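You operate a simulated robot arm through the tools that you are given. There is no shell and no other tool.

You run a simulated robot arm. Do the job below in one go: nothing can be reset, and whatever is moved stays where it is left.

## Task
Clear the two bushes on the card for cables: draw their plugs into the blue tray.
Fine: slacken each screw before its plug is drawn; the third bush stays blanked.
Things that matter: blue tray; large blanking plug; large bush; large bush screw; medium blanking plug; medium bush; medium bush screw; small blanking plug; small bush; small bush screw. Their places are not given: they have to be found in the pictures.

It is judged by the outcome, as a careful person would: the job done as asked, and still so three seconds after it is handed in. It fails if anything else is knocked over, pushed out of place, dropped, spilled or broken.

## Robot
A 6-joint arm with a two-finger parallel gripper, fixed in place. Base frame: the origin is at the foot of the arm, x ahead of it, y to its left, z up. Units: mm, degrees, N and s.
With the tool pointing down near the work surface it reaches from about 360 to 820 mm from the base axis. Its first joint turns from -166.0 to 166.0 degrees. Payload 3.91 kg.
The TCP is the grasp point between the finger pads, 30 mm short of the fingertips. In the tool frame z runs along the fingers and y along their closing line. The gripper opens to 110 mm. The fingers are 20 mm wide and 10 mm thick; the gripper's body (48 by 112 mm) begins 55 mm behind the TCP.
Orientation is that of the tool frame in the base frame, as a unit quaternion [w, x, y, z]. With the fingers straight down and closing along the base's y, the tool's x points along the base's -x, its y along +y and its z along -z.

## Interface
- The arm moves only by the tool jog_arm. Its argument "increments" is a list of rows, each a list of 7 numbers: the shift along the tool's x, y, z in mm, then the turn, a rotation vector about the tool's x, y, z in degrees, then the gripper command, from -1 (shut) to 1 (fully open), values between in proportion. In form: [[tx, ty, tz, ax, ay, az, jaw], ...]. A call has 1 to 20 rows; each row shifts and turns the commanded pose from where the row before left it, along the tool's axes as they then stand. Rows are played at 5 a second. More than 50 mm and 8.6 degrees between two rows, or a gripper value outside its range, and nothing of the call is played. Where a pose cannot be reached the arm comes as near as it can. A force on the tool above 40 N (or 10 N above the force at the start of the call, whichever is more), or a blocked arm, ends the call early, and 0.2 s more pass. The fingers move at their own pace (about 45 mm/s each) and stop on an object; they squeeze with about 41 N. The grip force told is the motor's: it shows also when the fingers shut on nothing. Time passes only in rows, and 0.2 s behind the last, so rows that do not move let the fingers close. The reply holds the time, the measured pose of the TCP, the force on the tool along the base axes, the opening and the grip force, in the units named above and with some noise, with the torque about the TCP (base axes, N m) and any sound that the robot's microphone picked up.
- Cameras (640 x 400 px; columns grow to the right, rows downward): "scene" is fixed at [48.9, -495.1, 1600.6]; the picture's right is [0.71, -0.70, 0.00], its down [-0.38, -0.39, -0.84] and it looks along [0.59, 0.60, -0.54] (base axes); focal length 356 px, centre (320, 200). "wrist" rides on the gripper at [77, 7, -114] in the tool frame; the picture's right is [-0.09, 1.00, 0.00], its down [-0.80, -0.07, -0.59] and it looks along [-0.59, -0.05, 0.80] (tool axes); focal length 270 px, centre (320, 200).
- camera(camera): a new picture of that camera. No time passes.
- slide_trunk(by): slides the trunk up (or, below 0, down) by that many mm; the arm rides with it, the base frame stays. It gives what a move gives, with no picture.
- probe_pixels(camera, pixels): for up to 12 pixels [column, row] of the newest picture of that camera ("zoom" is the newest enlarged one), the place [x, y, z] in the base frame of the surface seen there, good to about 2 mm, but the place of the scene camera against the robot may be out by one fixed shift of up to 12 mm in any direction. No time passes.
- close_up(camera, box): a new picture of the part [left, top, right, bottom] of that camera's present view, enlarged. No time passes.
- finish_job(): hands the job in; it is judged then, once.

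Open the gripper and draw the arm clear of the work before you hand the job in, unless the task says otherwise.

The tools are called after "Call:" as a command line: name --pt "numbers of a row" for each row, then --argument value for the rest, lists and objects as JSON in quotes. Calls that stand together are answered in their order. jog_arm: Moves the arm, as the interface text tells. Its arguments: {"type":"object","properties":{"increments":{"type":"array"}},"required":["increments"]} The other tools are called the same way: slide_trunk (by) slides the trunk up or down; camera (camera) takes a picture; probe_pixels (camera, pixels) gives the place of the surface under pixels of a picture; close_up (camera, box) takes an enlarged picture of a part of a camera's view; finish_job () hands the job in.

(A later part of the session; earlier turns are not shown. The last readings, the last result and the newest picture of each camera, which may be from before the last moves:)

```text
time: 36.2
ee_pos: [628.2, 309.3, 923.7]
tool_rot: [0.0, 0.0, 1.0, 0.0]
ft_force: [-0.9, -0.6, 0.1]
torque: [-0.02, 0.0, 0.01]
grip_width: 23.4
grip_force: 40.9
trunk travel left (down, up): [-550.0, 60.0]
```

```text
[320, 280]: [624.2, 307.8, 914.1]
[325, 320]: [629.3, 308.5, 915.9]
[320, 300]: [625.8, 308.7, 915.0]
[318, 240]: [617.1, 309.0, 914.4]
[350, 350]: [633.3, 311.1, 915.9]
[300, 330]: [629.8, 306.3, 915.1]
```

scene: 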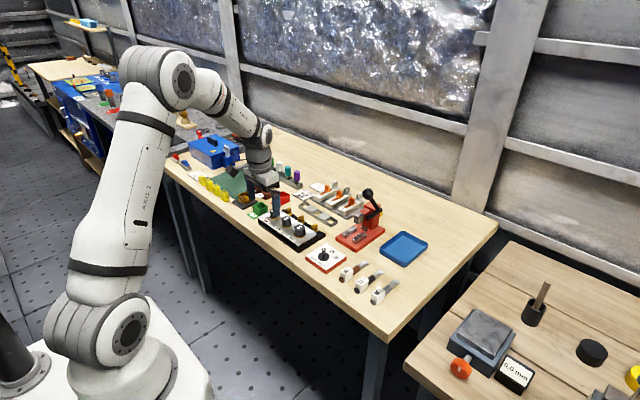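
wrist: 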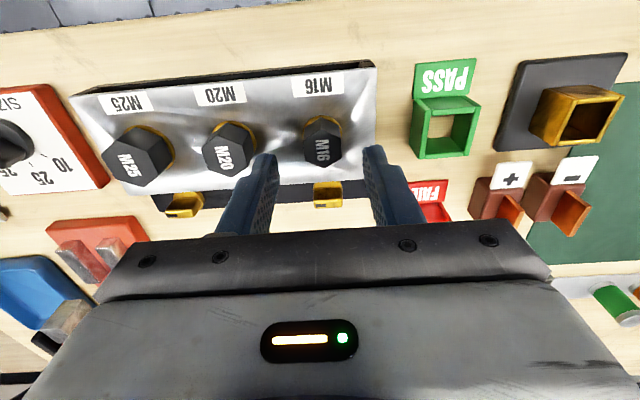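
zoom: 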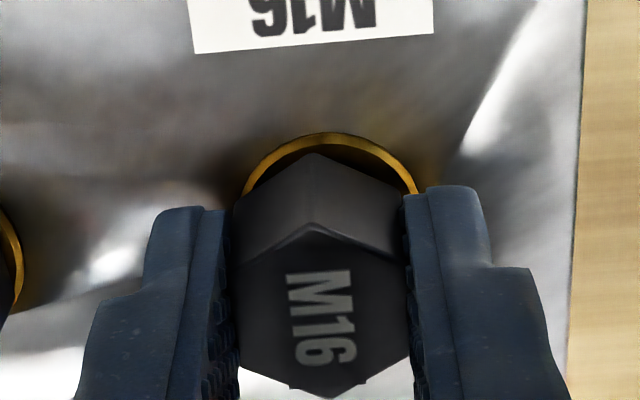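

The plug follows at about 915 with practically no force. I carry on slowly at 1 mm per row and check.

Call:
jog_arm --pt "0 0 -0.8 0 0 0 -1" --pt "0 0 -0.8 0 0 0 -1" --pt "0 0 -0.8 0 0 0 -1" --pt "0 0 -0.8 0 0 0 -1" --pt "0 0 -0.8 0 0 0 -1" --pt "0 0 -0.8 0 0 0 -1" --pt "0 0 -0.8 0 0 0 -1" --pt "0 0 -0.8 0 0 0 -1"

Call:
close_up --camera "wrist" --box '[240, 100, 400, 200]'

Call:
probe_pixels --camera "zoom" --pixels '[[320, 280], [325, 320], [320, 300], [318, 240], [350, 350], [300, 330]]'

```text
time: 38.0
ee_pos: [628.6, 310.9, 930.5]
tool_rot: [0.0, 0.0, 1.0, 0.0]
ft_force: [0.1, 0.5, -0.3]
torque: [-0.02, -0.01, 0.03]
grip_width: 23.5
grip_force: 41.0
trunk travel left (down, up): [-550.0, 60.0]
```

```text
4.00 times, centred on (320, 150) of wrist
```

zoom: 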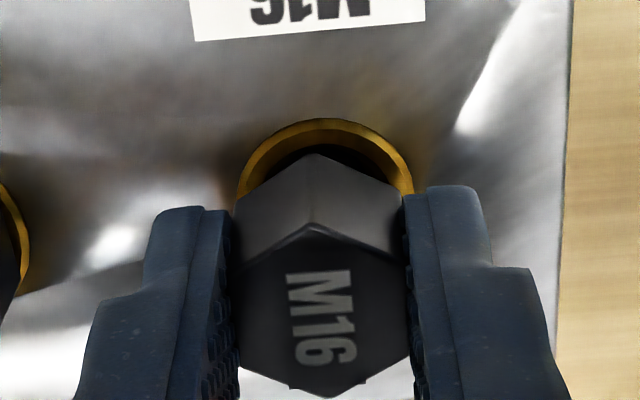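

```text
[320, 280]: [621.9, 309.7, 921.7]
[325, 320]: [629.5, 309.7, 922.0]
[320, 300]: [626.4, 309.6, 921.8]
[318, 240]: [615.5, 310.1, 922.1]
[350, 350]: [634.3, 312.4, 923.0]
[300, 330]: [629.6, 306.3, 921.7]
```

The plug has risen to 922 with no slip. I continue at 1 mm per row for 20 mm.

Call:
jog_arm --pt "0 0 -1 0 0 0 -1" --pt "0 0 -1 0 0 0 -1" --pt "0 0 -1 0 0 0 -1" --pt "0 0 -1 0 0 0 -1" --pt "0 0 -1 0 0 0 -1" --pt "0 0 -1 0 0 0 -1" --pt "0 0 -1 0 0 0 -1" --pt "0 0 -1 0 0 0 -1" --pt "0 0 -1 0 0 0 -1" --pt "0 0 -1 0 0 0 -1" --pt "0 0 -1 0 0 0 -1" --pt "0 0 -1 0 0 0 -1" --pt "0 0 -1 0 0 0 -1" --pt "0 0 -1 0 0 0 -1" --pt "0 0 -1 0 0 0 -1" --pt "0 0 -1 0 0 0 -1" --pt "0 0 -1 0 0 0 -1" --pt "0 0 -1 0 0 0 -1" --pt "0 0 -1 0 0 0 -1" --pt "0 0 -1 0 0 0 -1"

Call:
close_up --camera "wrist" --box '[240, 100, 400, 200]'

Call:
probe_pixels --camera "zoom" --pixels '[[320, 280], [325, 320], [318, 240], [350, 350]]'

Call:
close_up --camera "scene" --box '[252, 185, 332, 235]'

```text
time: 42.2
ee_pos: [628.9, 311.1, 950.9]
tool_rot: [0.0, 0.0, 1.0, 0.0]
ft_force: [-0.4, -0.2, -0.6]
torque: [0.01, 0.02, -0.01]
grip_width: 23.6
grip_force: 41.0
trunk travel left (down, up): [-550.0, 60.0]
```

```text
4.00 times, centred on (320, 150) of wrist
```

zoom: 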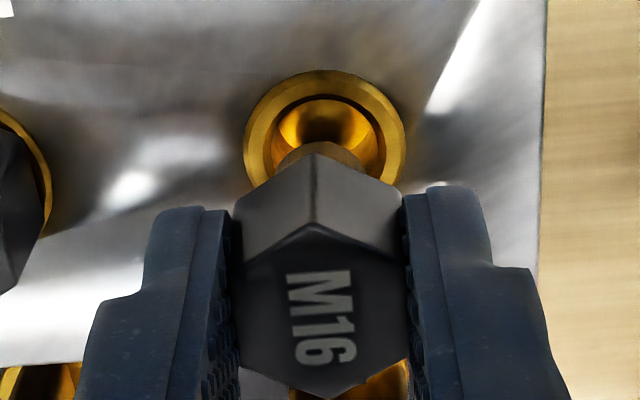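

```text
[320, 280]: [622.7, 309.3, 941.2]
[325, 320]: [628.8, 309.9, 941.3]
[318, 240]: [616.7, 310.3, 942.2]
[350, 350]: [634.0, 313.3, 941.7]
```

```text
8.00 times, centred on (292, 210) of scene
```

zoom: 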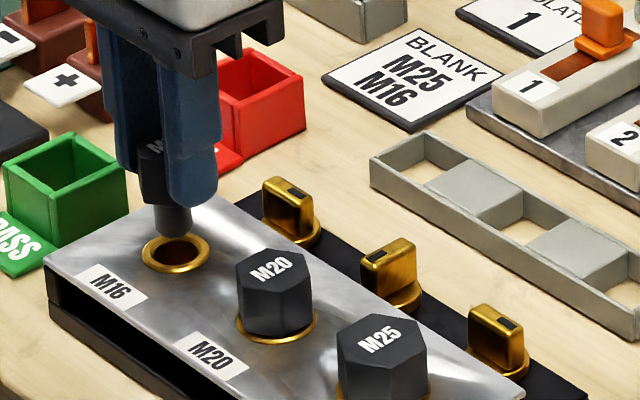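

The M16 plug is out: its stem bottom hangs clear above the open bush, overall length about 44 mm. I lift it well up and carry it along x≈630–690 to y≈−80, clear of the crimp tool's lever, to view the tray.

Call:
jog_arm --pt "0 0 -10 0 0 0 -1" --pt "0 0 -15 0 0 0 -1" --pt "0 0 -18 0 0 0 -1" --pt "0 0 -18 0 0 0 -1" --pt "0 0 -15 0 0 0 -1" --pt "0 -15 -8 0 0 0 -1" --pt "0 -25 -6 0 0 0 -1" --pt "0 -28 -5 0 0 0 -1" --pt "0 -28 -5 0 0 0 -1" --pt "0 -28 0 0 0 0 -1" --pt "0 -28 0 0 0 0 -1" --pt "0 -28 0 0 0 0 -1" --pt "-4 -28 0 0 0 0 -1" --pt "-8 -28 0 0 0 0 -1" --pt "-10 -28 0 0 0 0 -1" --pt "-10 -28 0 0 0 0 -1" --pt "-10 -28 0 0 0 0 -1" --pt "-10 -28 0 0 0 0 -1" --pt "-8 -25 0 0 0 0 -1" --pt "0 -17 0 0 0 0 -1"

Call:
camera --camera "wrist"

Call:
camera --camera "scene"

```text
time: 46.4
ee_pos: [688.9, -79.0, 1051.7]
tool_rot: [0.0, 0.0, 1.0, 0.0]
ft_force: [-1.1, 0.3, 0.1]
torque: [0.0, -0.03, -0.03]
grip_width: 23.2
grip_force: 41.3
trunk travel left (down, up): [-550.0, 60.0]
```

```text
taken
```

wrist: 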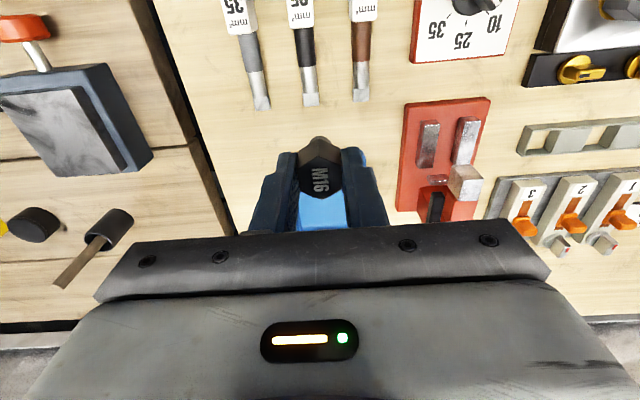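

```text
taken
```

scene: 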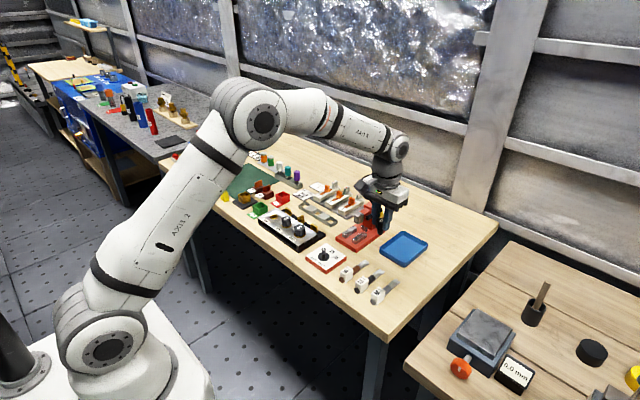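

The tray is hidden behind the fingers in the wrist view but fully visible in the scene view at about (404,249). I enlarge it there and probe its corners, along with reference features to find the scene camera's shift.

Call:
close_up --camera "scene" --box '[330, 180, 450, 280]'

Call:
close_up --camera "scene" --box '[370, 225, 434, 275]'

```text
4.00 times, centred on (390, 230) of scene
```

zoom: 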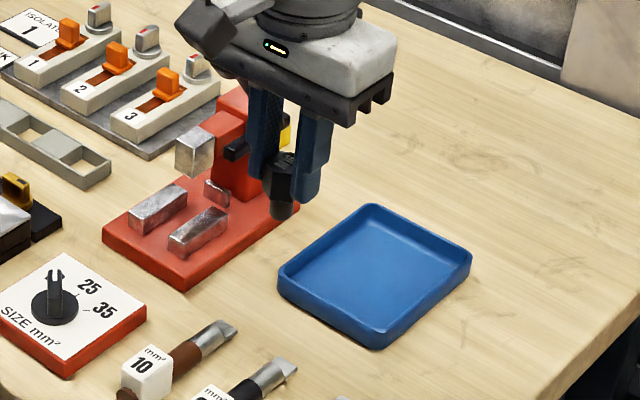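

```text
8.00 times, centred on (402, 250) of scene
```

zoom: 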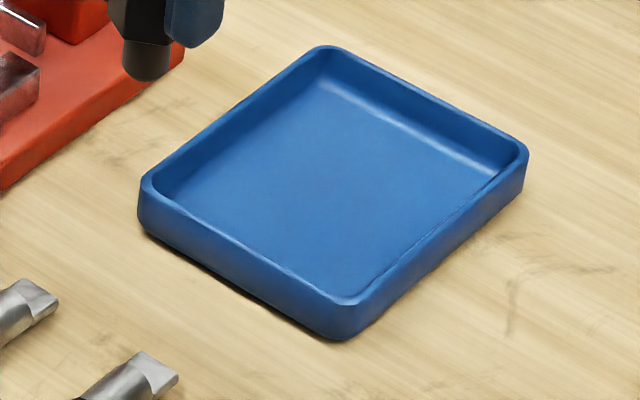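

In the newest enlargement the rim corners are at about (150,180), (325,52), (522,152), (345,300) and the floor around (335,190). I probe those.

Call:
probe_pixels --camera "zoom" --pixels '[[148, 180], [325, 49], [524, 152], [345, 304], [330, 180], [240, 190], [330, 110], [440, 165], [345, 260], [245, 245], [225, 120], [440, 230]]'

Call:
probe_pixels --camera "scene" --pixels '[[286, 222], [300, 231], [322, 258], [340, 240], [310, 192]]'

Call:
probe_pixels --camera "wrist" --pixels '[[320, 205], [322, 225], [305, 210], [345, 210], [355, 155], [410, 105], [488, 100], [397, 209], [320, 170], [437, 195]]'

```text
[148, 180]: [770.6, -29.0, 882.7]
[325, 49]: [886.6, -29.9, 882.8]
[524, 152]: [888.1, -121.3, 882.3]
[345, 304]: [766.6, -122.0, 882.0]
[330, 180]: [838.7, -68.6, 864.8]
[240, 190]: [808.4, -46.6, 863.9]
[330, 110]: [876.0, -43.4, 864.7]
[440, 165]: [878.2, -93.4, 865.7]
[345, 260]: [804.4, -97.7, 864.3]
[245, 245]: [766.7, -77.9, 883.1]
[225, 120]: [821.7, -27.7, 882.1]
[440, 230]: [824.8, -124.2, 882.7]
```

```text
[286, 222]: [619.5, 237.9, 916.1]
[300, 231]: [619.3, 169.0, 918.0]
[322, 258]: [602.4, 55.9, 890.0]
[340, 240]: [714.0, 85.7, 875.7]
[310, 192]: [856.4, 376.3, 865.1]
```

```text
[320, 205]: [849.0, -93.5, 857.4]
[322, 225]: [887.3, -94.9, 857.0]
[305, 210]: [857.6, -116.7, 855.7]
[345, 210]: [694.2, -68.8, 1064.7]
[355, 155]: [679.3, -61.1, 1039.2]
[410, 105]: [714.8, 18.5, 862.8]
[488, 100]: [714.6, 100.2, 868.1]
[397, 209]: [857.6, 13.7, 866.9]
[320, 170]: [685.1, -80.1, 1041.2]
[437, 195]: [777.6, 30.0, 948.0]
```

The tray rim in scene coordinates is x 766–888, y −122…−28; the wrist gives its floor at z≈857, so the scene shift in z is about +8. To find the xy shift I compare the red crimp base's corners in both views.

Call:
close_up --camera "wrist" --box '[390, 90, 510, 220]'

Call:
probe_pixels --camera "scene" --pixels '[[337, 238], [356, 251], [336.5, 239], [358, 250], [340, 239], [354, 249], [345, 233], [363, 246]]'

```text
3.08 times, centred on (450, 155) of wrist
```

zoom: 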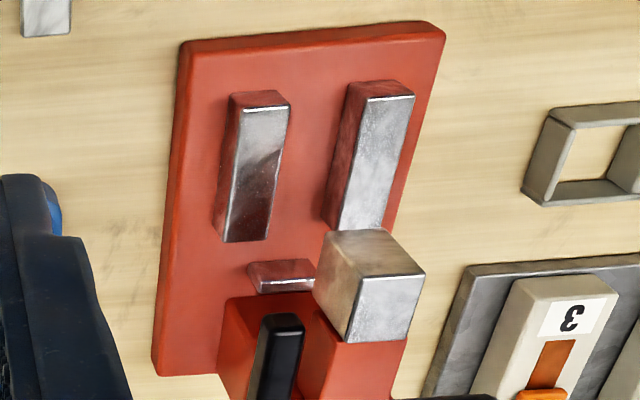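

```text
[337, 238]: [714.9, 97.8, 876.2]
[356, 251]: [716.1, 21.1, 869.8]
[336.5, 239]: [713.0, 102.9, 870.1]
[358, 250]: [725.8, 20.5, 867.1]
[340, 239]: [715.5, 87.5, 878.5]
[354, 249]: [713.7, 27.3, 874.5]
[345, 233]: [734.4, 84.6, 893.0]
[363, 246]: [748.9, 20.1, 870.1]
```

I probe the same base corners in this wrist enlargement: (195,55), (437,35), and its left edge at (175,250).

Call:
probe_pixels --camera "zoom" --pixels '[[195, 56], [435, 40], [193, 75], [175, 250], [300, 48], [165, 360], [275, 330], [200, 44]]'

Call:
close_up --camera "scene" --box '[330, 220, 378, 256]'

```text
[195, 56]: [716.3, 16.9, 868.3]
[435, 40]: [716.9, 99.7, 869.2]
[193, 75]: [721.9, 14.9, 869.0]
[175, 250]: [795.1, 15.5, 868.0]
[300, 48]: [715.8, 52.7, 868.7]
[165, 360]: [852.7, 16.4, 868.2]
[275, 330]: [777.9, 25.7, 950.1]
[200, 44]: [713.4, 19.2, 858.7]
```

```text
11.11 times, centred on (354, 238) of scene
```

zoom: 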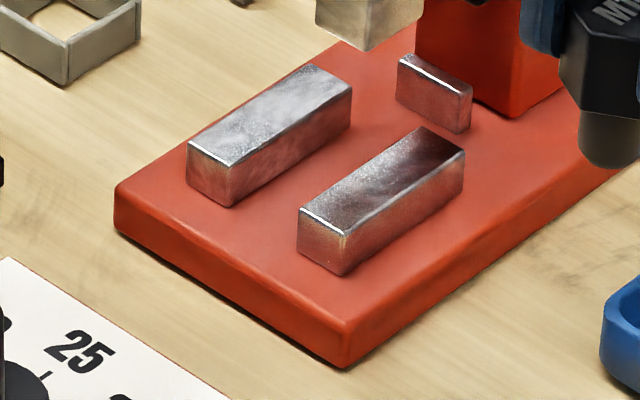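

Call:
probe_pixels --camera "zoom" --pixels '[[118, 188], [345, 330], [125, 192], [340, 322], [400, 295], [500, 225], [220, 253], [590, 165]]'

```text
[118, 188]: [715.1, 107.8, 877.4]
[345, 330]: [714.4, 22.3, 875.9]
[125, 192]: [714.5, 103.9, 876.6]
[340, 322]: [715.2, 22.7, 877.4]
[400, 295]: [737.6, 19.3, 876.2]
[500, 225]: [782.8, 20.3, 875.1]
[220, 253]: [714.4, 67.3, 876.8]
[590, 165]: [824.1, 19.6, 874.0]
```

The scene camera's shift is about (−1, +4.5, +8) mm, so the tray's true inner area is about x 772–884, y −121…−38, floor z≈857, rim z≈874. I probe the held plug's stem bottom to get its hanging length.

Call:
probe_pixels --camera "zoom" --pixels '[[612, 160], [612, 150], [612, 130], [600, 163], [612, 120], [612, 100]]'

```text
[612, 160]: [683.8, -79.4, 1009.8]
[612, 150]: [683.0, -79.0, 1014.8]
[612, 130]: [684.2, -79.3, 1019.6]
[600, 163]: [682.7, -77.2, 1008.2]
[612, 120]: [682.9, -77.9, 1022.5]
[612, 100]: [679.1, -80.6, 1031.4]
```

The plug's bottom hangs about 53 mm below the TCP. I move over the tray at (798,−100) at this height, then descend part way and check.

Call:
jog_arm --pt "0 -10 0 0 0 0 -1" --pt "-10 -11 0 0 0 0 -1" --pt "-20 0 0 0 0 0 -1" --pt "-25 0 0 0 0 0 -1" --pt "-25 0 0 0 0 0 -1" --pt "-20 0 0 0 0 0 -1" --pt "-9 0 0 0 0 0 -1" --pt "0 0 20 0 0 0 -1" --pt "0 0 25 0 0 0 -1" --pt "0 0 25 0 0 0 -1" --pt "0 0 20 0 0 0 -1" --pt "0 0 10 0 0 0 -1" --pt "0 0 0 0 0 0 -1"

Call:
camera --camera "wrist"

Call:
close_up --camera "scene" --box '[330, 160, 458, 280]'

```text
time: 49.2
ee_pos: [798.0, -101.3, 951.5]
tool_rot: [0.0, 0.0, 1.0, 0.0]
ft_force: [0.4, 0.6, -0.3]
torque: [0.01, 0.0, -0.01]
grip_width: 23.5
grip_force: 40.9
trunk travel left (down, up): [-550.0, 60.0]
```

```text
taken
```

wrist: 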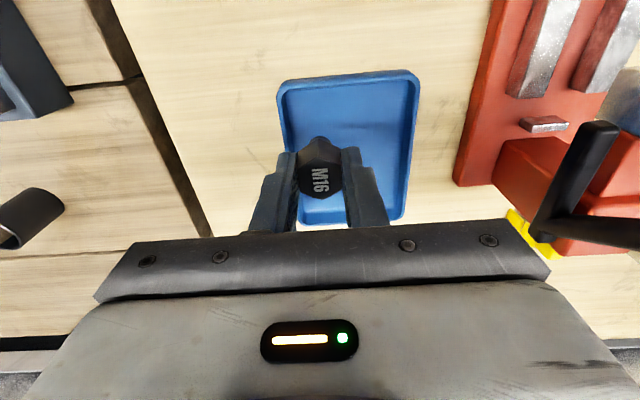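

```text
3.33 times, centred on (394, 220) of scene
```

zoom: 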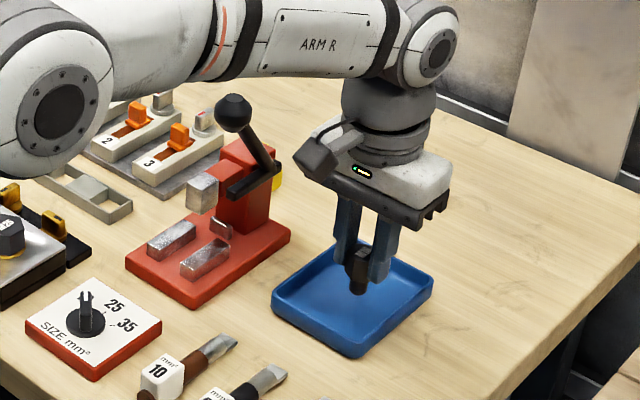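

The plug is over the tray's near part, clear of the lever. I probe the tray walls in this wrist view to verify before lowering.

Call:
probe_pixels --camera "wrist" --pixels '[[345, 100], [285, 100], [280, 95], [415, 85], [340, 78], [390, 150], [405, 215], [283, 130], [414, 130], [320, 120]]'

```text
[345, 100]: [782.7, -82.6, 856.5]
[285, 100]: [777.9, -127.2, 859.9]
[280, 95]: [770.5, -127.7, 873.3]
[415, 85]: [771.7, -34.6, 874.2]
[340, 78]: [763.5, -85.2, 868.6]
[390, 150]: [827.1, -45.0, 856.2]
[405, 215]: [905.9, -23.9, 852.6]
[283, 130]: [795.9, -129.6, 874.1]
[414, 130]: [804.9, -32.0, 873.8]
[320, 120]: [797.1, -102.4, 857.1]
```

The tray's inner walls are at y≈−124 and −38 with the floor at z≈857, so (798,−101) is well inside. I lower 37 mm gently.

Call:
jog_arm --pt "0 0 10 0 0 0 -1" --pt "0 0 10 0 0 0 -1" --pt "0 0 10 0 0 0 -1" --pt "0 0 5 0 0 0 -1" --pt "0 0 2 0 0 0 -1" --pt "0 0 0 0 0 0 -1"

Call:
close_up --camera "scene" --box '[370, 210, 450, 275]'

```text
time: 50.6
ee_pos: [798.1, -99.7, 913.5]
tool_rot: [0.0, 0.0, 1.0, 0.0]
ft_force: [0.8, -0.1, 0.4]
torque: [0.03, 0.03, 0.03]
grip_width: 23.2
grip_force: 41.2
trunk travel left (down, up): [-550.0, 60.0]
```

```text
6.15 times, centred on (410, 242) of scene
```

zoom: 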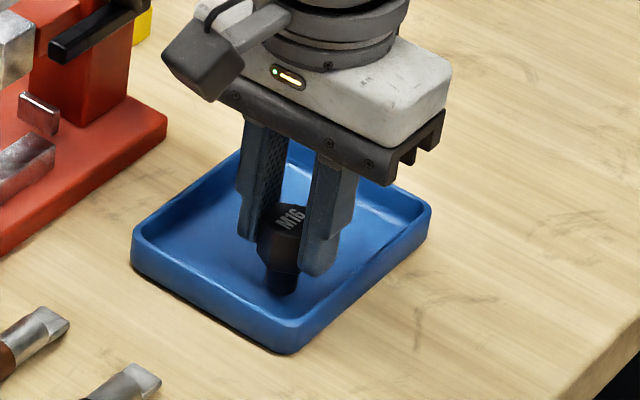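

The plug is just above the tray floor with no contact yet. I lower by half-millimetre steps until the force shows contact.

Call:
jog_arm --pt "0 0 0.7 0 0 0 -1" --pt "0 0 0.7 0 0 0 -1" --pt "0 0 0.6 0 0 0 -1" --pt "0 0 0 0 0 0 -1"

```text
time: 51.6
ee_pos: [798.5, -100.9, 910.9]
tool_rot: [0.001, 0.0, 1.0, 0.0]
ft_force: [-0.1, 0.6, -0.2]
torque: [0.0, 0.03, 0.0]
grip_width: 23.6
grip_force: 40.8
trunk travel left (down, up): [-550.0, 60.0]
```

Still no contact force at TCP z≈911. I lower another 1.5 mm in small steps.

Call:
jog_arm --pt "0 0 0.5 0 0 0 -1" --pt "0 0 0.5 0 0 0 -1" --pt "0 0 0.5 0 0 0 -1" --pt "0 0 0 0 0 0 -1"

Call:
close_up --camera "scene" --box '[390, 235, 430, 265]'

```text
time: 52.6
ee_pos: [797.6, -101.7, 910.0]
tool_rot: [-0.001, -0.001, 1.0, -0.001]
ft_force: [-0.3, 0.1, -0.7]
torque: [-0.02, 0.01, -0.05]
grip_width: 23.5
grip_force: 41.0
trunk travel left (down, up): [-550.0, 60.0]
```

```text
13.33 times, centred on (410, 250) of scene
```

zoom: 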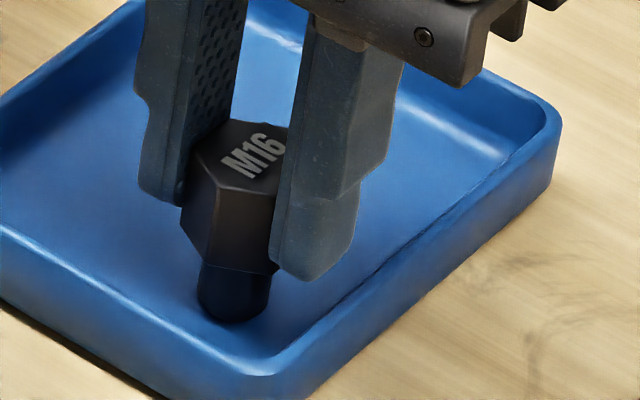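

The stem looks nearly on the floor but the force is still nil. I lower a little further in fine steps.

Call:
jog_arm --pt "0 0 0.5 0 0 0 -1" --pt "0 0 0.5 0 0 0 -1" --pt "0 0 0.5 0 0 0 -1" --pt "0 0 0 0 0 0 -1"

```text
time: 53.6
ee_pos: [797.5, -101.8, 909.5]
tool_rot: [0.0, 0.001, 1.0, 0.0]
ft_force: [0.2, -0.5, 1.4]
torque: [0.01, 0.0, -0.02]
grip_width: 23.5
grip_force: 40.6
trunk travel left (down, up): [-550.0, 60.0]
```

Fz reads 1.4 N, perhaps first contact. One more fine step to confirm.

Call:
jog_arm --pt "0 0 0.4 0 0 0 -1" --pt "0 0 0.4 0 0 0 -1" --pt "0 0 0 0 0 0 -1"

Call:
close_up --camera "wrist" --box '[240, 100, 400, 200]'

Call:
probe_pixels --camera "zoom" --pixels '[[320, 280], [325, 320], [318, 240], [350, 350]]'

```text
time: 54.4
ee_pos: [797.7, -101.2, 908.4]
tool_rot: [0.002, 0.0, 1.0, 0.0]
ft_force: [2.2, 0.2, 8.7]
torque: [0.0, -0.17, -0.03]
grip_width: 23.8
grip_force: 40.7
trunk travel left (down, up): [-550.0, 60.0]
```

```text
4.00 times, centred on (320, 150) of wrist
```

zoom: 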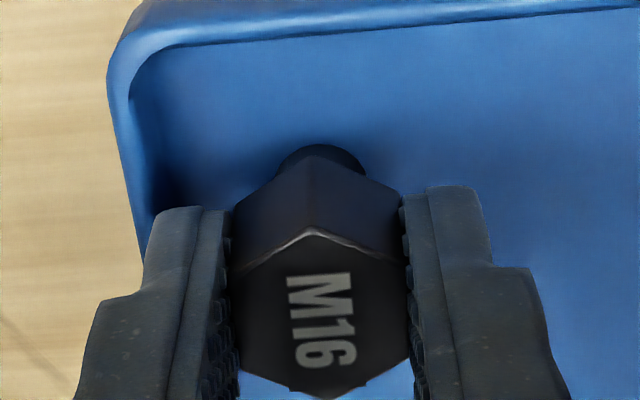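

```text
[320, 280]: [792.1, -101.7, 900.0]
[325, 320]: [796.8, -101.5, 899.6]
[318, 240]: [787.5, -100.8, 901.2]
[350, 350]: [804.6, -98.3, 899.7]
```

Contact confirmed at 8.7 N: the plug stands on the tray floor. I back off slightly, open to about 36 mm and lift straight up.

Call:
jog_arm --pt "0 0 -0.6 0 0 0 -1" --pt "0 0 0 0 0 0 -0.5" --pt "0 0 0 0 0 0 -0.35" --pt "0 0 0 0 0 0 -0.35" --pt "0 0 0 0 0 0 -0.35" --pt "0 0 -5 0 0 0 -0.35" --pt "0 0 -10 0 0 0 -0.35" --pt "0 0 -15 0 0 0 -0.35" --pt "0 0 -20 0 0 0 -0.35" --pt "0 0 0 0 0 0 -0.35"

Call:
camera --camera "wrist"

Call:
close_up --camera "scene" --box '[370, 210, 450, 275]'

```text
time: 56.6
ee_pos: [796.1, -101.4, 958.3]
tool_rot: [-0.001, 0.0, 1.0, 0.0]
ft_force: [0.2, 0.1, 0.5]
torque: [0.02, -0.02, -0.02]
grip_width: 35.7
grip_force: 0.0
trunk travel left (down, up): [-550.0, 60.0]
```

```text
taken
```

wrist: 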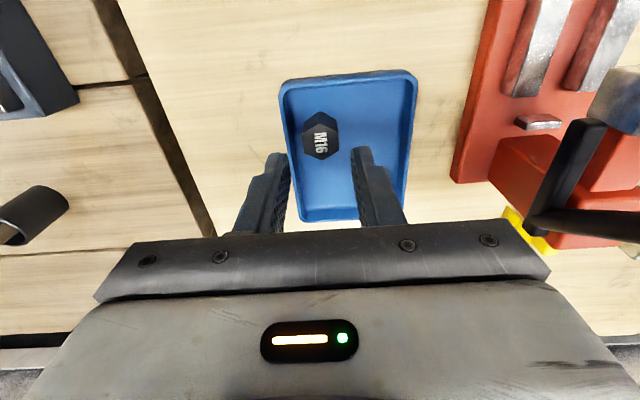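

```text
6.15 times, centred on (410, 242) of scene
```

zoom: 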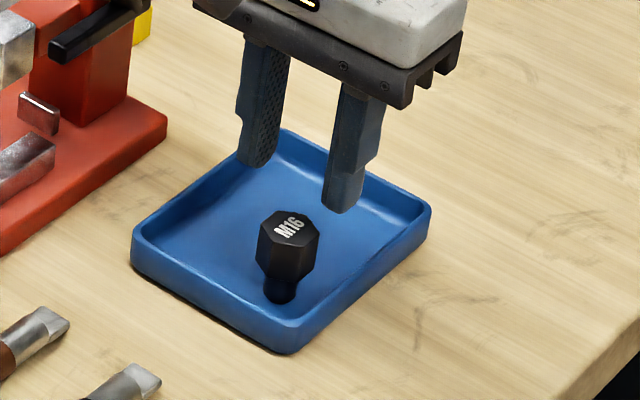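

The M16 plug stands in the tray. I raise, back out the same way, and travel to above the M25 plug at about (628,180).

Call:
jog_arm --pt "0 0 -20 0 0 0 -0.35" --pt "0 0 -25 0 0 0 -0.35" --pt "0 0 -25 0 0 0 -0.35" --pt "0 0 -20 0 0 0 -0.35" --pt "20 0 0 0 0 0 -0.35" --pt "25 0 0 0 0 0 -0.35" --pt "25 0 0 0 0 0 -0.2" --pt "25 5 0 0 0 0 -0.1" --pt "15 20 0 0 0 0 0" --pt "10 28 0 0 0 0 0" --pt "10 28 0 0 0 0 0" --pt "10 28 0 0 0 0 0" --pt "10 28 0 0 0 0 0" --pt "10 28 0 0 0 0 0" --pt "8 28 0 0 0 0 0" --pt "0 28 0 0 0 0 0" --pt "0 28 0 0 0 0 0" --pt "0 20 0 0 0 0 0" --pt "0 12 0 0 0 0 0" --pt "0 0 0 0 0 0 0"

Call:
camera --camera "wrist"

```text
time: 60.8
ee_pos: [629.5, 180.2, 1048.6]
tool_rot: [0.0, 0.0, 1.0, 0.0]
ft_force: [-0.1, -0.6, 0.6]
torque: [-0.02, 0.02, 0.01]
grip_width: 54.9
grip_force: 0.0
trunk travel left (down, up): [-550.0, 60.0]
```

```text
taken
```

wrist: 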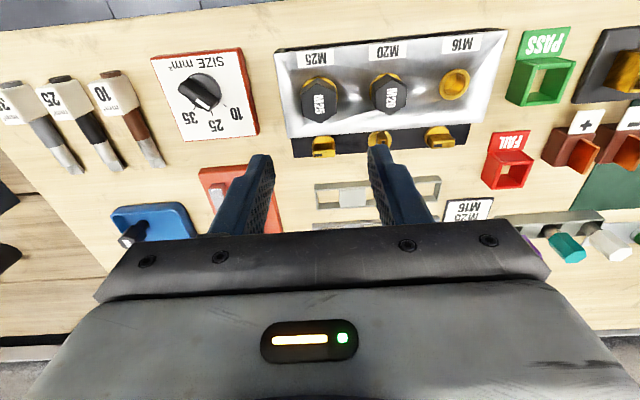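

The M16 bush is open and empty, and the M25 plug is at (320,98). I lower to about z 957 above it and look again.

Call:
jog_arm --pt "0 0 20 0 0 0 0" --pt "0 0 25 0 0 0 0" --pt "0 0 25 0 0 0 0" --pt "0 0 20 0 0 0 0" --pt "0 0 0 0 0 0 0"

Call:
close_up --camera "wrist" --box '[220, 90, 420, 210]'

```text
time: 62.0
ee_pos: [630.4, 178.6, 959.8]
tool_rot: [-0.001, 0.0, 1.0, 0.0]
ft_force: [-0.9, 0.2, -0.2]
torque: [0.04, -0.01, -0.03]
grip_width: 54.9
grip_force: 0.1
trunk travel left (down, up): [-550.0, 60.0]
```

```text
3.20 times, centred on (320, 150) of wrist
```

zoom: 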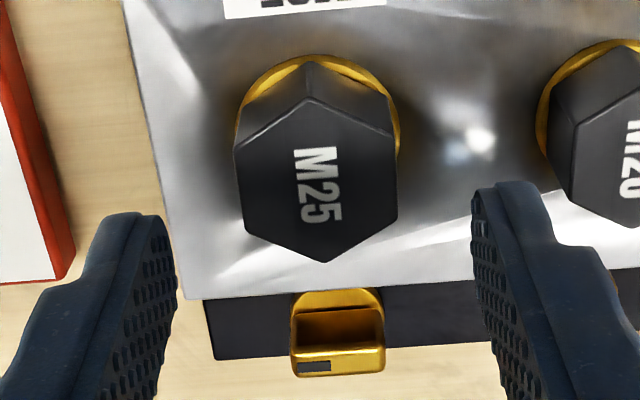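

I probe the M25 plug's hex top in this enlargement: vertices (310,100) and (325,260), flats at (240,190) and (395,180).

Call:
probe_pixels --camera "zoom" --pixels '[[310, 105], [323, 255], [245, 190], [393, 180], [318, 180], [312, 62], [240, 120], [395, 115], [245, 220], [390, 215]]'

```text
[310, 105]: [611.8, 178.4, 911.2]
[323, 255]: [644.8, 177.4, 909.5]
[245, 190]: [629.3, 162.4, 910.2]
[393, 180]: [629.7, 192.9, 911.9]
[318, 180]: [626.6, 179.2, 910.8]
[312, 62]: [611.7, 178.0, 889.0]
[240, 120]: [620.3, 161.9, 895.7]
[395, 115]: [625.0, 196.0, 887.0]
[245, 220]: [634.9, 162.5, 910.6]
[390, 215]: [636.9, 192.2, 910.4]
```

The M25 plug's centre is (628.3,178), about 31–32 mm across flats. I shift to it, descend to TCP z≈920 and close.

Call:
jog_arm --pt "1.4 -1 10 0 0 0 0" --pt "0 0 12 0 0 0 0" --pt "0 0 10 0 0 0 0" --pt "0 0 6 0 0 0 0" --pt "0 0 0 0 0 0 -0.2" --pt "0 0 0 0 0 0 -0.5" --pt "0 0 0 0 0 0 -1" --pt "0 0 0 0 0 0 -1" --pt "0 0 0 0 0 0 -1"

Call:
close_up --camera "wrist" --box '[240, 100, 400, 200]'

```text
time: 64.0
ee_pos: [628.4, 179.2, 922.0]
tool_rot: [0.0, 0.001, 1.0, 0.0]
ft_force: [-0.2, 0.5, -0.2]
torque: [0.03, 0.0, 0.01]
grip_width: 31.7
grip_force: 40.6
trunk travel left (down, up): [-550.0, 60.0]
```

```text
4.00 times, centred on (320, 150) of wrist
```

zoom: 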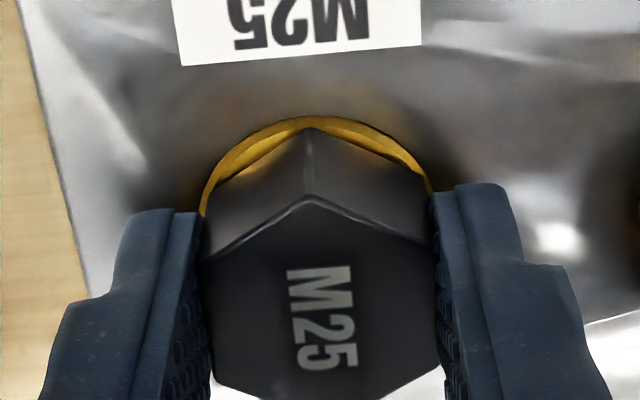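

The plug is gripped at 31.7 mm with no side force. I draw it slowly, 0.7 mm per row, and check that it follows.

Call:
jog_arm --pt "0 0 -0.5 0 0 0 -1" --pt "0 0 -0.6 0 0 0 -1" --pt "0 0 -0.7 0 0 0 -1" --pt "0 0 -0.7 0 0 0 -1" --pt "0 0 -0.7 0 0 0 -1" --pt "0 0 -0.7 0 0 0 -1"

Call:
close_up --camera "wrist" --box '[240, 100, 400, 200]'

Call:
probe_pixels --camera "zoom" --pixels '[[320, 280], [325, 320], [318, 240], [350, 350], [270, 300], [380, 270]]'

```text
time: 65.4
ee_pos: [626.7, 177.8, 923.7]
tool_rot: [0.0, 0.0, 1.0, 0.001]
ft_force: [-0.2, 0.0, -0.8]
torque: [0.02, 0.02, 0.01]
grip_width: 31.7
grip_force: 40.9
trunk travel left (down, up): [-550.0, 60.0]
```

```text
4.00 times, centred on (320, 150) of wrist
```

zoom: 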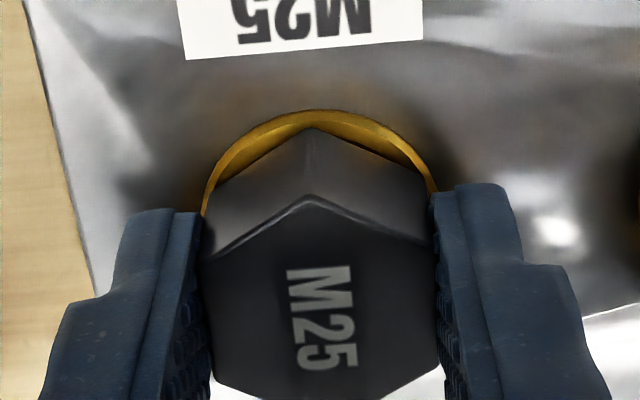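

```text
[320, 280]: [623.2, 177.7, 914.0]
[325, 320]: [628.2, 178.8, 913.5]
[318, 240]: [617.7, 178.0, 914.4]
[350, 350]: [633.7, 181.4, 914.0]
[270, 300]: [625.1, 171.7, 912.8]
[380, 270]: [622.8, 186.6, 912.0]
```

The plug follows (top now ≈914, fixed relative to the fingers). I continue at 0.9 mm per row.

Call:
jog_arm --pt "0 0 -0.9 0 0 0 -1" --pt "0 0 -0.9 0 0 0 -1" --pt "0 0 -0.9 0 0 0 -1" --pt "0 0 -0.9 0 0 0 -1" --pt "0 0 -0.9 0 0 0 -1" --pt "0 0 -0.9 0 0 0 -1" --pt "0 0 -0.9 0 0 0 -1" --pt "0 0 -0.9 0 0 0 -1" --pt "0 0 -0.9 0 0 0 -1" --pt "0 0 -0.9 0 0 0 -1" --pt "0 0 -0.9 0 0 0 -1" --pt "0 0 -0.9 0 0 0 -1" --pt "0 0 -0.9 0 0 0 -1" --pt "0 0 -0.9 0 0 0 -1" --pt "0 0 -0.9 0 0 0 -1" --pt "0 0 -0.9 0 0 0 -1" --pt "0 0 -0.9 0 0 0 -1" --pt "0 0 -0.9 0 0 0 -1" --pt "0 0 -0.9 0 0 0 -1" --pt "0 0 -0.9 0 0 0 -1"

Call:
close_up --camera "wrist" --box '[240, 100, 400, 200]'

Call:
close_up --camera "scene" --box '[262, 185, 342, 245]'

```text
time: 69.6
ee_pos: [628.1, 179.8, 943.0]
tool_rot: [0.0, 0.0, 1.0, 0.0]
ft_force: [0.6, -0.6, -0.5]
torque: [0.0, -0.01, -0.03]
grip_width: 31.2
grip_force: 41.2
trunk travel left (down, up): [-550.0, 60.0]
```

```text
4.00 times, centred on (320, 150) of wrist
```

zoom: 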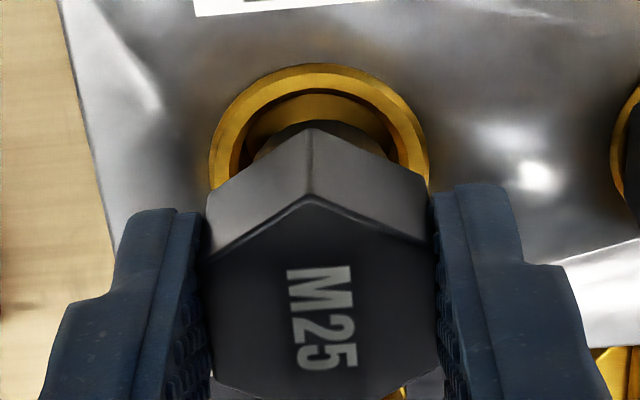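

```text
6.67 times, centred on (302, 215) of scene
```

zoom: 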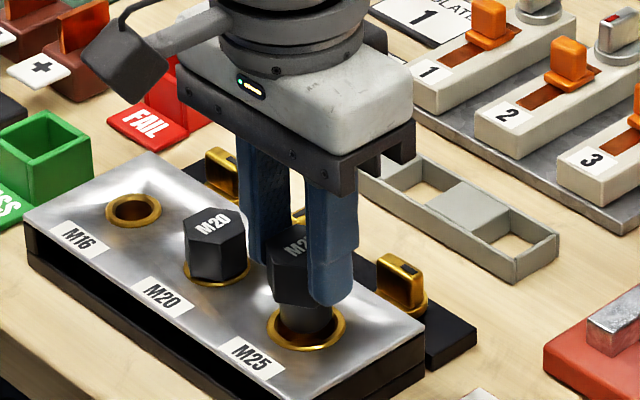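

The M25 plug has come up about 22 mm with the stem end just at the bush mouth. I draw it the rest of the way slowly, then lift clear.

Call:
jog_arm --pt "0 0 -1 0 0 0 -1" --pt "0 0 -1 0 0 0 -1" --pt "0 0 -1 0 0 0 -1" --pt "0 0 -1 0 0 0 -1" --pt "0 0 -1 0 0 0 -1" --pt "0 0 -1 0 0 0 -1" --pt "0 0 -1 0 0 0 -1" --pt "0 0 -1 0 0 0 -1" --pt "0 0 -1.5 0 0 0 -1" --pt "0 0 -1.5 0 0 0 -1" --pt "0 0 -2 0 0 0 -1" --pt "0 0 -2 0 0 0 -1" --pt "0 0 -3 0 0 0 -1" --pt "0 0 -4 0 0 0 -1" --pt "0 0 -5 0 0 0 -1" --pt "0 0 0 0 0 0 -1"

Call:
close_up --camera "wrist" --box '[240, 100, 400, 200]'

Call:
close_up --camera "scene" --box '[262, 185, 342, 245]'

```text
time: 73.0
ee_pos: [627.4, 180.2, 969.1]
tool_rot: [0.0, 0.0, 1.0, -0.001]
ft_force: [0.4, 0.1, -1.1]
torque: [-0.01, 0.02, 0.02]
grip_width: 31.2
grip_force: 41.3
trunk travel left (down, up): [-550.0, 60.0]
```

```text
4.00 times, centred on (320, 150) of wrist
```

zoom: 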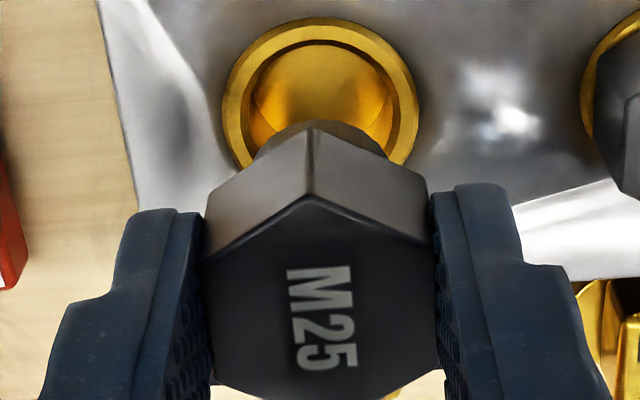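

```text
6.67 times, centred on (302, 215) of scene
```

zoom: 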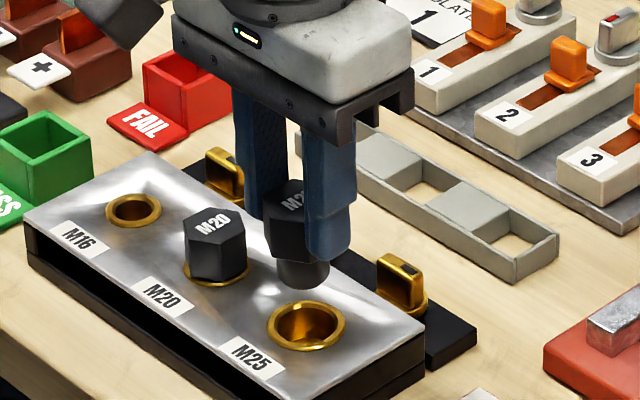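

The M25 plug is fully out and its bush is open; M20 is still blanked. I lift and carry it by the same route to (690,−62).

Call:
jog_arm --pt "0 0 -15 0 0 0 -1" --pt "0 0 -20 0 0 0 -1" --pt "0 0 -20 0 0 0 -1" --pt "0 0 -20 0 0 0 -1" --pt "0 -10 -6 0 0 0 -1" --pt "0 -22 0 0 0 0 -1" --pt "0 -26 0 0 0 0 -1" --pt "-4 -28 0 0 0 0 -1" --pt "-8 -28 0 0 0 0 -1" --pt "-10 -28 0 0 0 0 -1" --pt "-10 -28 0 0 0 0 -1" --pt "-10 -28 0 0 0 0 -1" --pt "-10 -24 0 0 0 0 -1" --pt "-8 -18 0 0 0 0 -1" --pt "-2 -2 0 0 0 0 -1" --pt "0 0 0 0 0 0 -1"

Call:
camera --camera "wrist"

```text
time: 76.4
ee_pos: [690.1, -64.1, 1051.1]
tool_rot: [0.0, 0.0, 1.0, 0.0]
ft_force: [-0.6, -0.2, -0.4]
torque: [-0.02, 0.01, -0.01]
grip_width: 31.4
grip_force: 41.1
trunk travel left (down, up): [-550.0, 60.0]
```

```text
taken
```

wrist: 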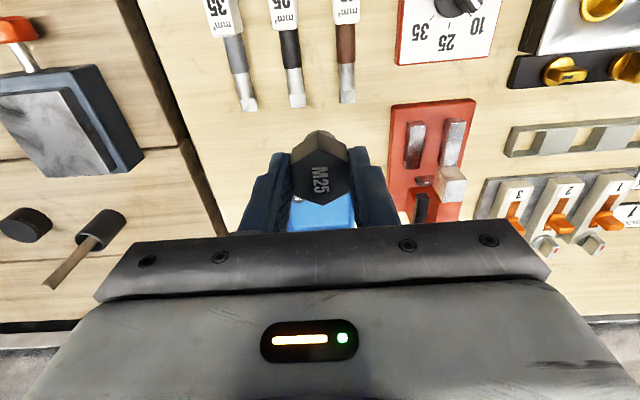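

The plug is held firmly at (690,−64,1051). I turn the gripper 90° anticlockwise here so that its body lies along x and stays clear of the lever and the M16 plug.

Call:
jog_arm --pt "0 0 0 0 0 -6 -1" --pt "0 0 0 0 0 -7 -1" --pt "0 0 0 0 0 -7 -1" --pt "0 0 0 0 0 -7 -1" --pt "0 0 0 0 0 -7 -1" --pt "0 0 0 0 0 -7 -1" --pt "0 0 0 0 0 -7 -1" --pt "0 0 0 0 0 -7 -1" --pt "0 0 0 0 0 -7 -1" --pt "0 0 0 0 0 -7 -1" --pt "0 0 0 0 0 -7 -1" --pt "0 0 0 0 0 -7 -1" --pt "0 0 0 0 0 -7 -1" --pt "0 0 0 0 0 0 -1"

Call:
camera --camera "scene"

Call:
camera --camera "wrist"

```text
time: 79.4
ee_pos: [690.8, -63.0, 1050.0]
tool_rot: [0.0, 0.708, -0.707, 0.0]
ft_force: [0.0, -0.5, 0.3]
torque: [0.0, 0.01, 0.01]
grip_width: 31.2
grip_force: 41.4
trunk travel left (down, up): [-550.0, 60.0]
```

```text
taken
```

scene: 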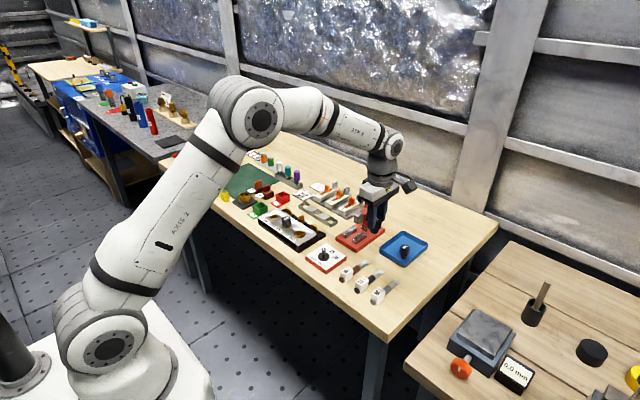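

```text
taken
```

wrist: 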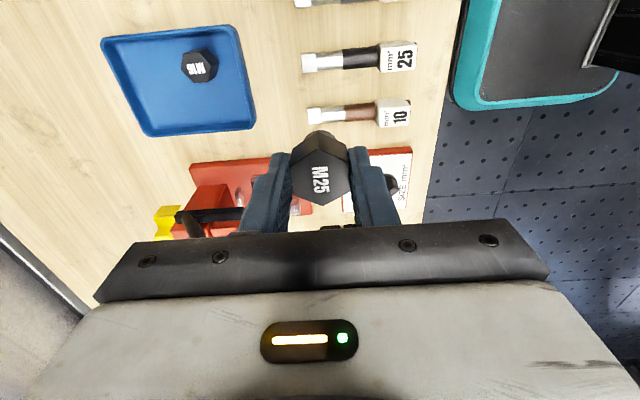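

Now the wrist view shows the whole tray at (185,80) with the M16 plug at (200,66). I probe the plug and walls to choose the M25 spot.

Call:
probe_pixels --camera "wrist" --pixels '[[198, 68], [200, 52], [198, 82], [216, 66], [182, 68], [235, 28], [253, 127], [148, 133], [104, 42], [200, 105], [196, 132], [240, 85]]'

```text
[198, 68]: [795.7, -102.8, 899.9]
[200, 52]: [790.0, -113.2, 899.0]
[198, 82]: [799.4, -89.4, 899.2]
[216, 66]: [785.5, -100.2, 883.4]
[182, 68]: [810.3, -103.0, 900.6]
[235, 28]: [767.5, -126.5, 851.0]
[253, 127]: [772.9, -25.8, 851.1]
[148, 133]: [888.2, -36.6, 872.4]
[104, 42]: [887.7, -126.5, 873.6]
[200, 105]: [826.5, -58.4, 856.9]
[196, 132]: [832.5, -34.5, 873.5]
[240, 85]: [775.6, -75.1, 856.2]
```

The M16 plug sits at (797,−101.5), spanning y −114…−89. I take the M25 plug to (802,−62), leaving about 9 mm to it, and lower part way.

Call:
jog_arm --pt "-1.5 -10 0 0 0 0 -1" --pt "0 -20 0 0 0 0 -1" --pt "0 -25 0 0 0 0 -1" --pt "0 -25 0 0 0 0 -1" --pt "0 -20 0 0 0 0 -1" --pt "0 -11.5 0 0 0 0 -1" --pt "0 0 10 0 0 0 -1" --pt "0 0 20 0 0 0 -1" --pt "0 0 20 0 0 0 -1" --pt "0 0 20 0 0 0 -1" --pt "0 0 10 0 0 0 -1" --pt "0 0 0 0 0 0 -1"

Call:
camera --camera "wrist"

Call:
close_up --camera "scene" --box '[330, 160, 458, 280]'

```text
time: 82.0
ee_pos: [801.8, -62.4, 969.9]
tool_rot: [0.0, -0.707, 0.707, 0.0]
ft_force: [0.7, 0.4, 0.2]
torque: [0.04, -0.01, 0.0]
grip_width: 31.4
grip_force: 40.4
trunk travel left (down, up): [-550.0, 60.0]
```

```text
taken
```

wrist: 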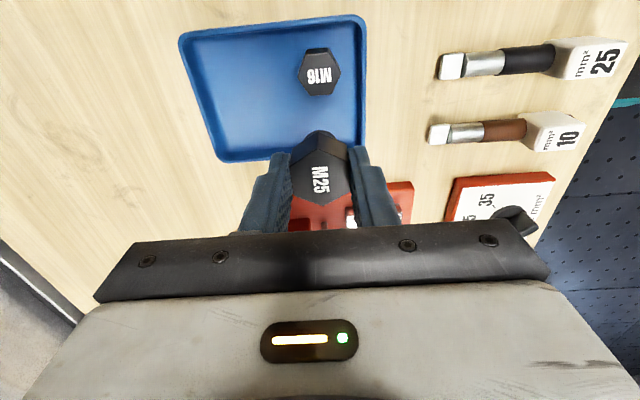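

```text
3.33 times, centred on (394, 220) of scene
```

zoom: 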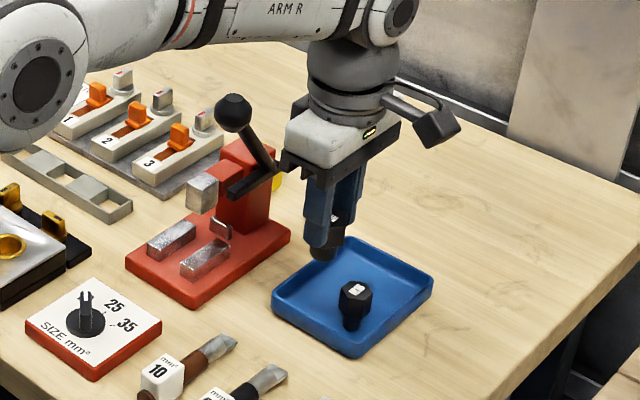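

The plug is over the tray beside the M16 plug with the lever clear. I lower 50 mm to just above the floor.

Call:
jog_arm --pt "0 0 10 0 0 0 -1" --pt "0 0 10 0 0 0 -1" --pt "0 0 10 0 0 0 -1" --pt "0 0 10 0 0 0 -1" --pt "0 0 7 0 0 0 -1" --pt "0 0 3 0 0 0 -1" --pt "0 0 0 0 0 0 -1"

Call:
camera --camera "wrist"

Call:
close_up --camera "scene" --box '[370, 210, 450, 275]'

```text
time: 83.6
ee_pos: [801.6, -61.7, 921.2]
tool_rot: [0.0, -0.707, 0.708, 0.0]
ft_force: [0.3, 0.5, -0.4]
torque: [-0.01, 0.01, 0.02]
grip_width: 31.3
grip_force: 40.9
trunk travel left (down, up): [-550.0, 60.0]
```

```text
taken
```

wrist: 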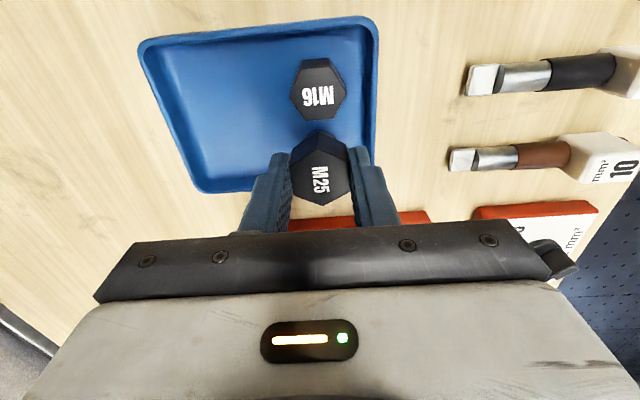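

```text
6.15 times, centred on (410, 242) of scene
```

zoom: 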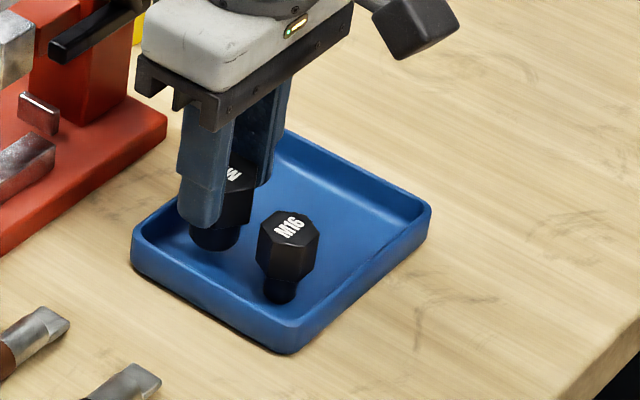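

There is a clear gap between the two plugs. I lower a further 7 mm, then fine steps watching the force.

Call:
jog_arm --pt "0 0 3 0 0 0 -1" --pt "0 0 2.5 0 0 0 -1" --pt "0 0 1.5 0 0 0 -1" --pt "0 0 0.7 0 0 0 -1" --pt "0 0 0.5 0 0 0 -1" --pt "0 0 0 0 0 0 -1"

```text
time: 85.0
ee_pos: [801.3, -61.5, 912.7]
tool_rot: [0.0, 0.707, -0.707, 0.0]
ft_force: [0.2, 0.0, -0.5]
torque: [-0.01, -0.01, -0.01]
grip_width: 31.4
grip_force: 41.0
trunk travel left (down, up): [-550.0, 60.0]
```

No contact yet at TCP z≈912. I keep lowering in 0.5 mm steps.

Call:
jog_arm --pt "0 0 0.5 0 0 0 -1" --pt "0 0 0.5 0 0 0 -1" --pt "0 0 0.5 0 0 0 -1" --pt "0 0 0 0 0 0 -1"

```text
time: 86.0
ee_pos: [802.3, -60.7, 911.0]
tool_rot: [0.0, -0.707, 0.707, 0.0]
ft_force: [0.2, 0.1, 1.0]
torque: [0.03, -0.01, -0.03]
grip_width: 31.7
grip_force: 41.1
trunk travel left (down, up): [-550.0, 60.0]
```

Still about 1 N at most. Another two small steps to confirm contact.

Call:
jog_arm --pt "0 0 0.5 0 0 0 -1" --pt "0 0 0.4 0 0 0 -1" --pt "0 0 0 0 0 0 -1"

```text
time: 86.8
ee_pos: [801.4, -61.5, 911.1]
tool_rot: [0.001, -0.707, 0.707, -0.001]
ft_force: [0.4, 0.2, 6.7]
torque: [-0.01, -0.05, -0.04]
grip_width: 31.5
grip_force: 41.5
trunk travel left (down, up): [-550.0, 60.0]
```

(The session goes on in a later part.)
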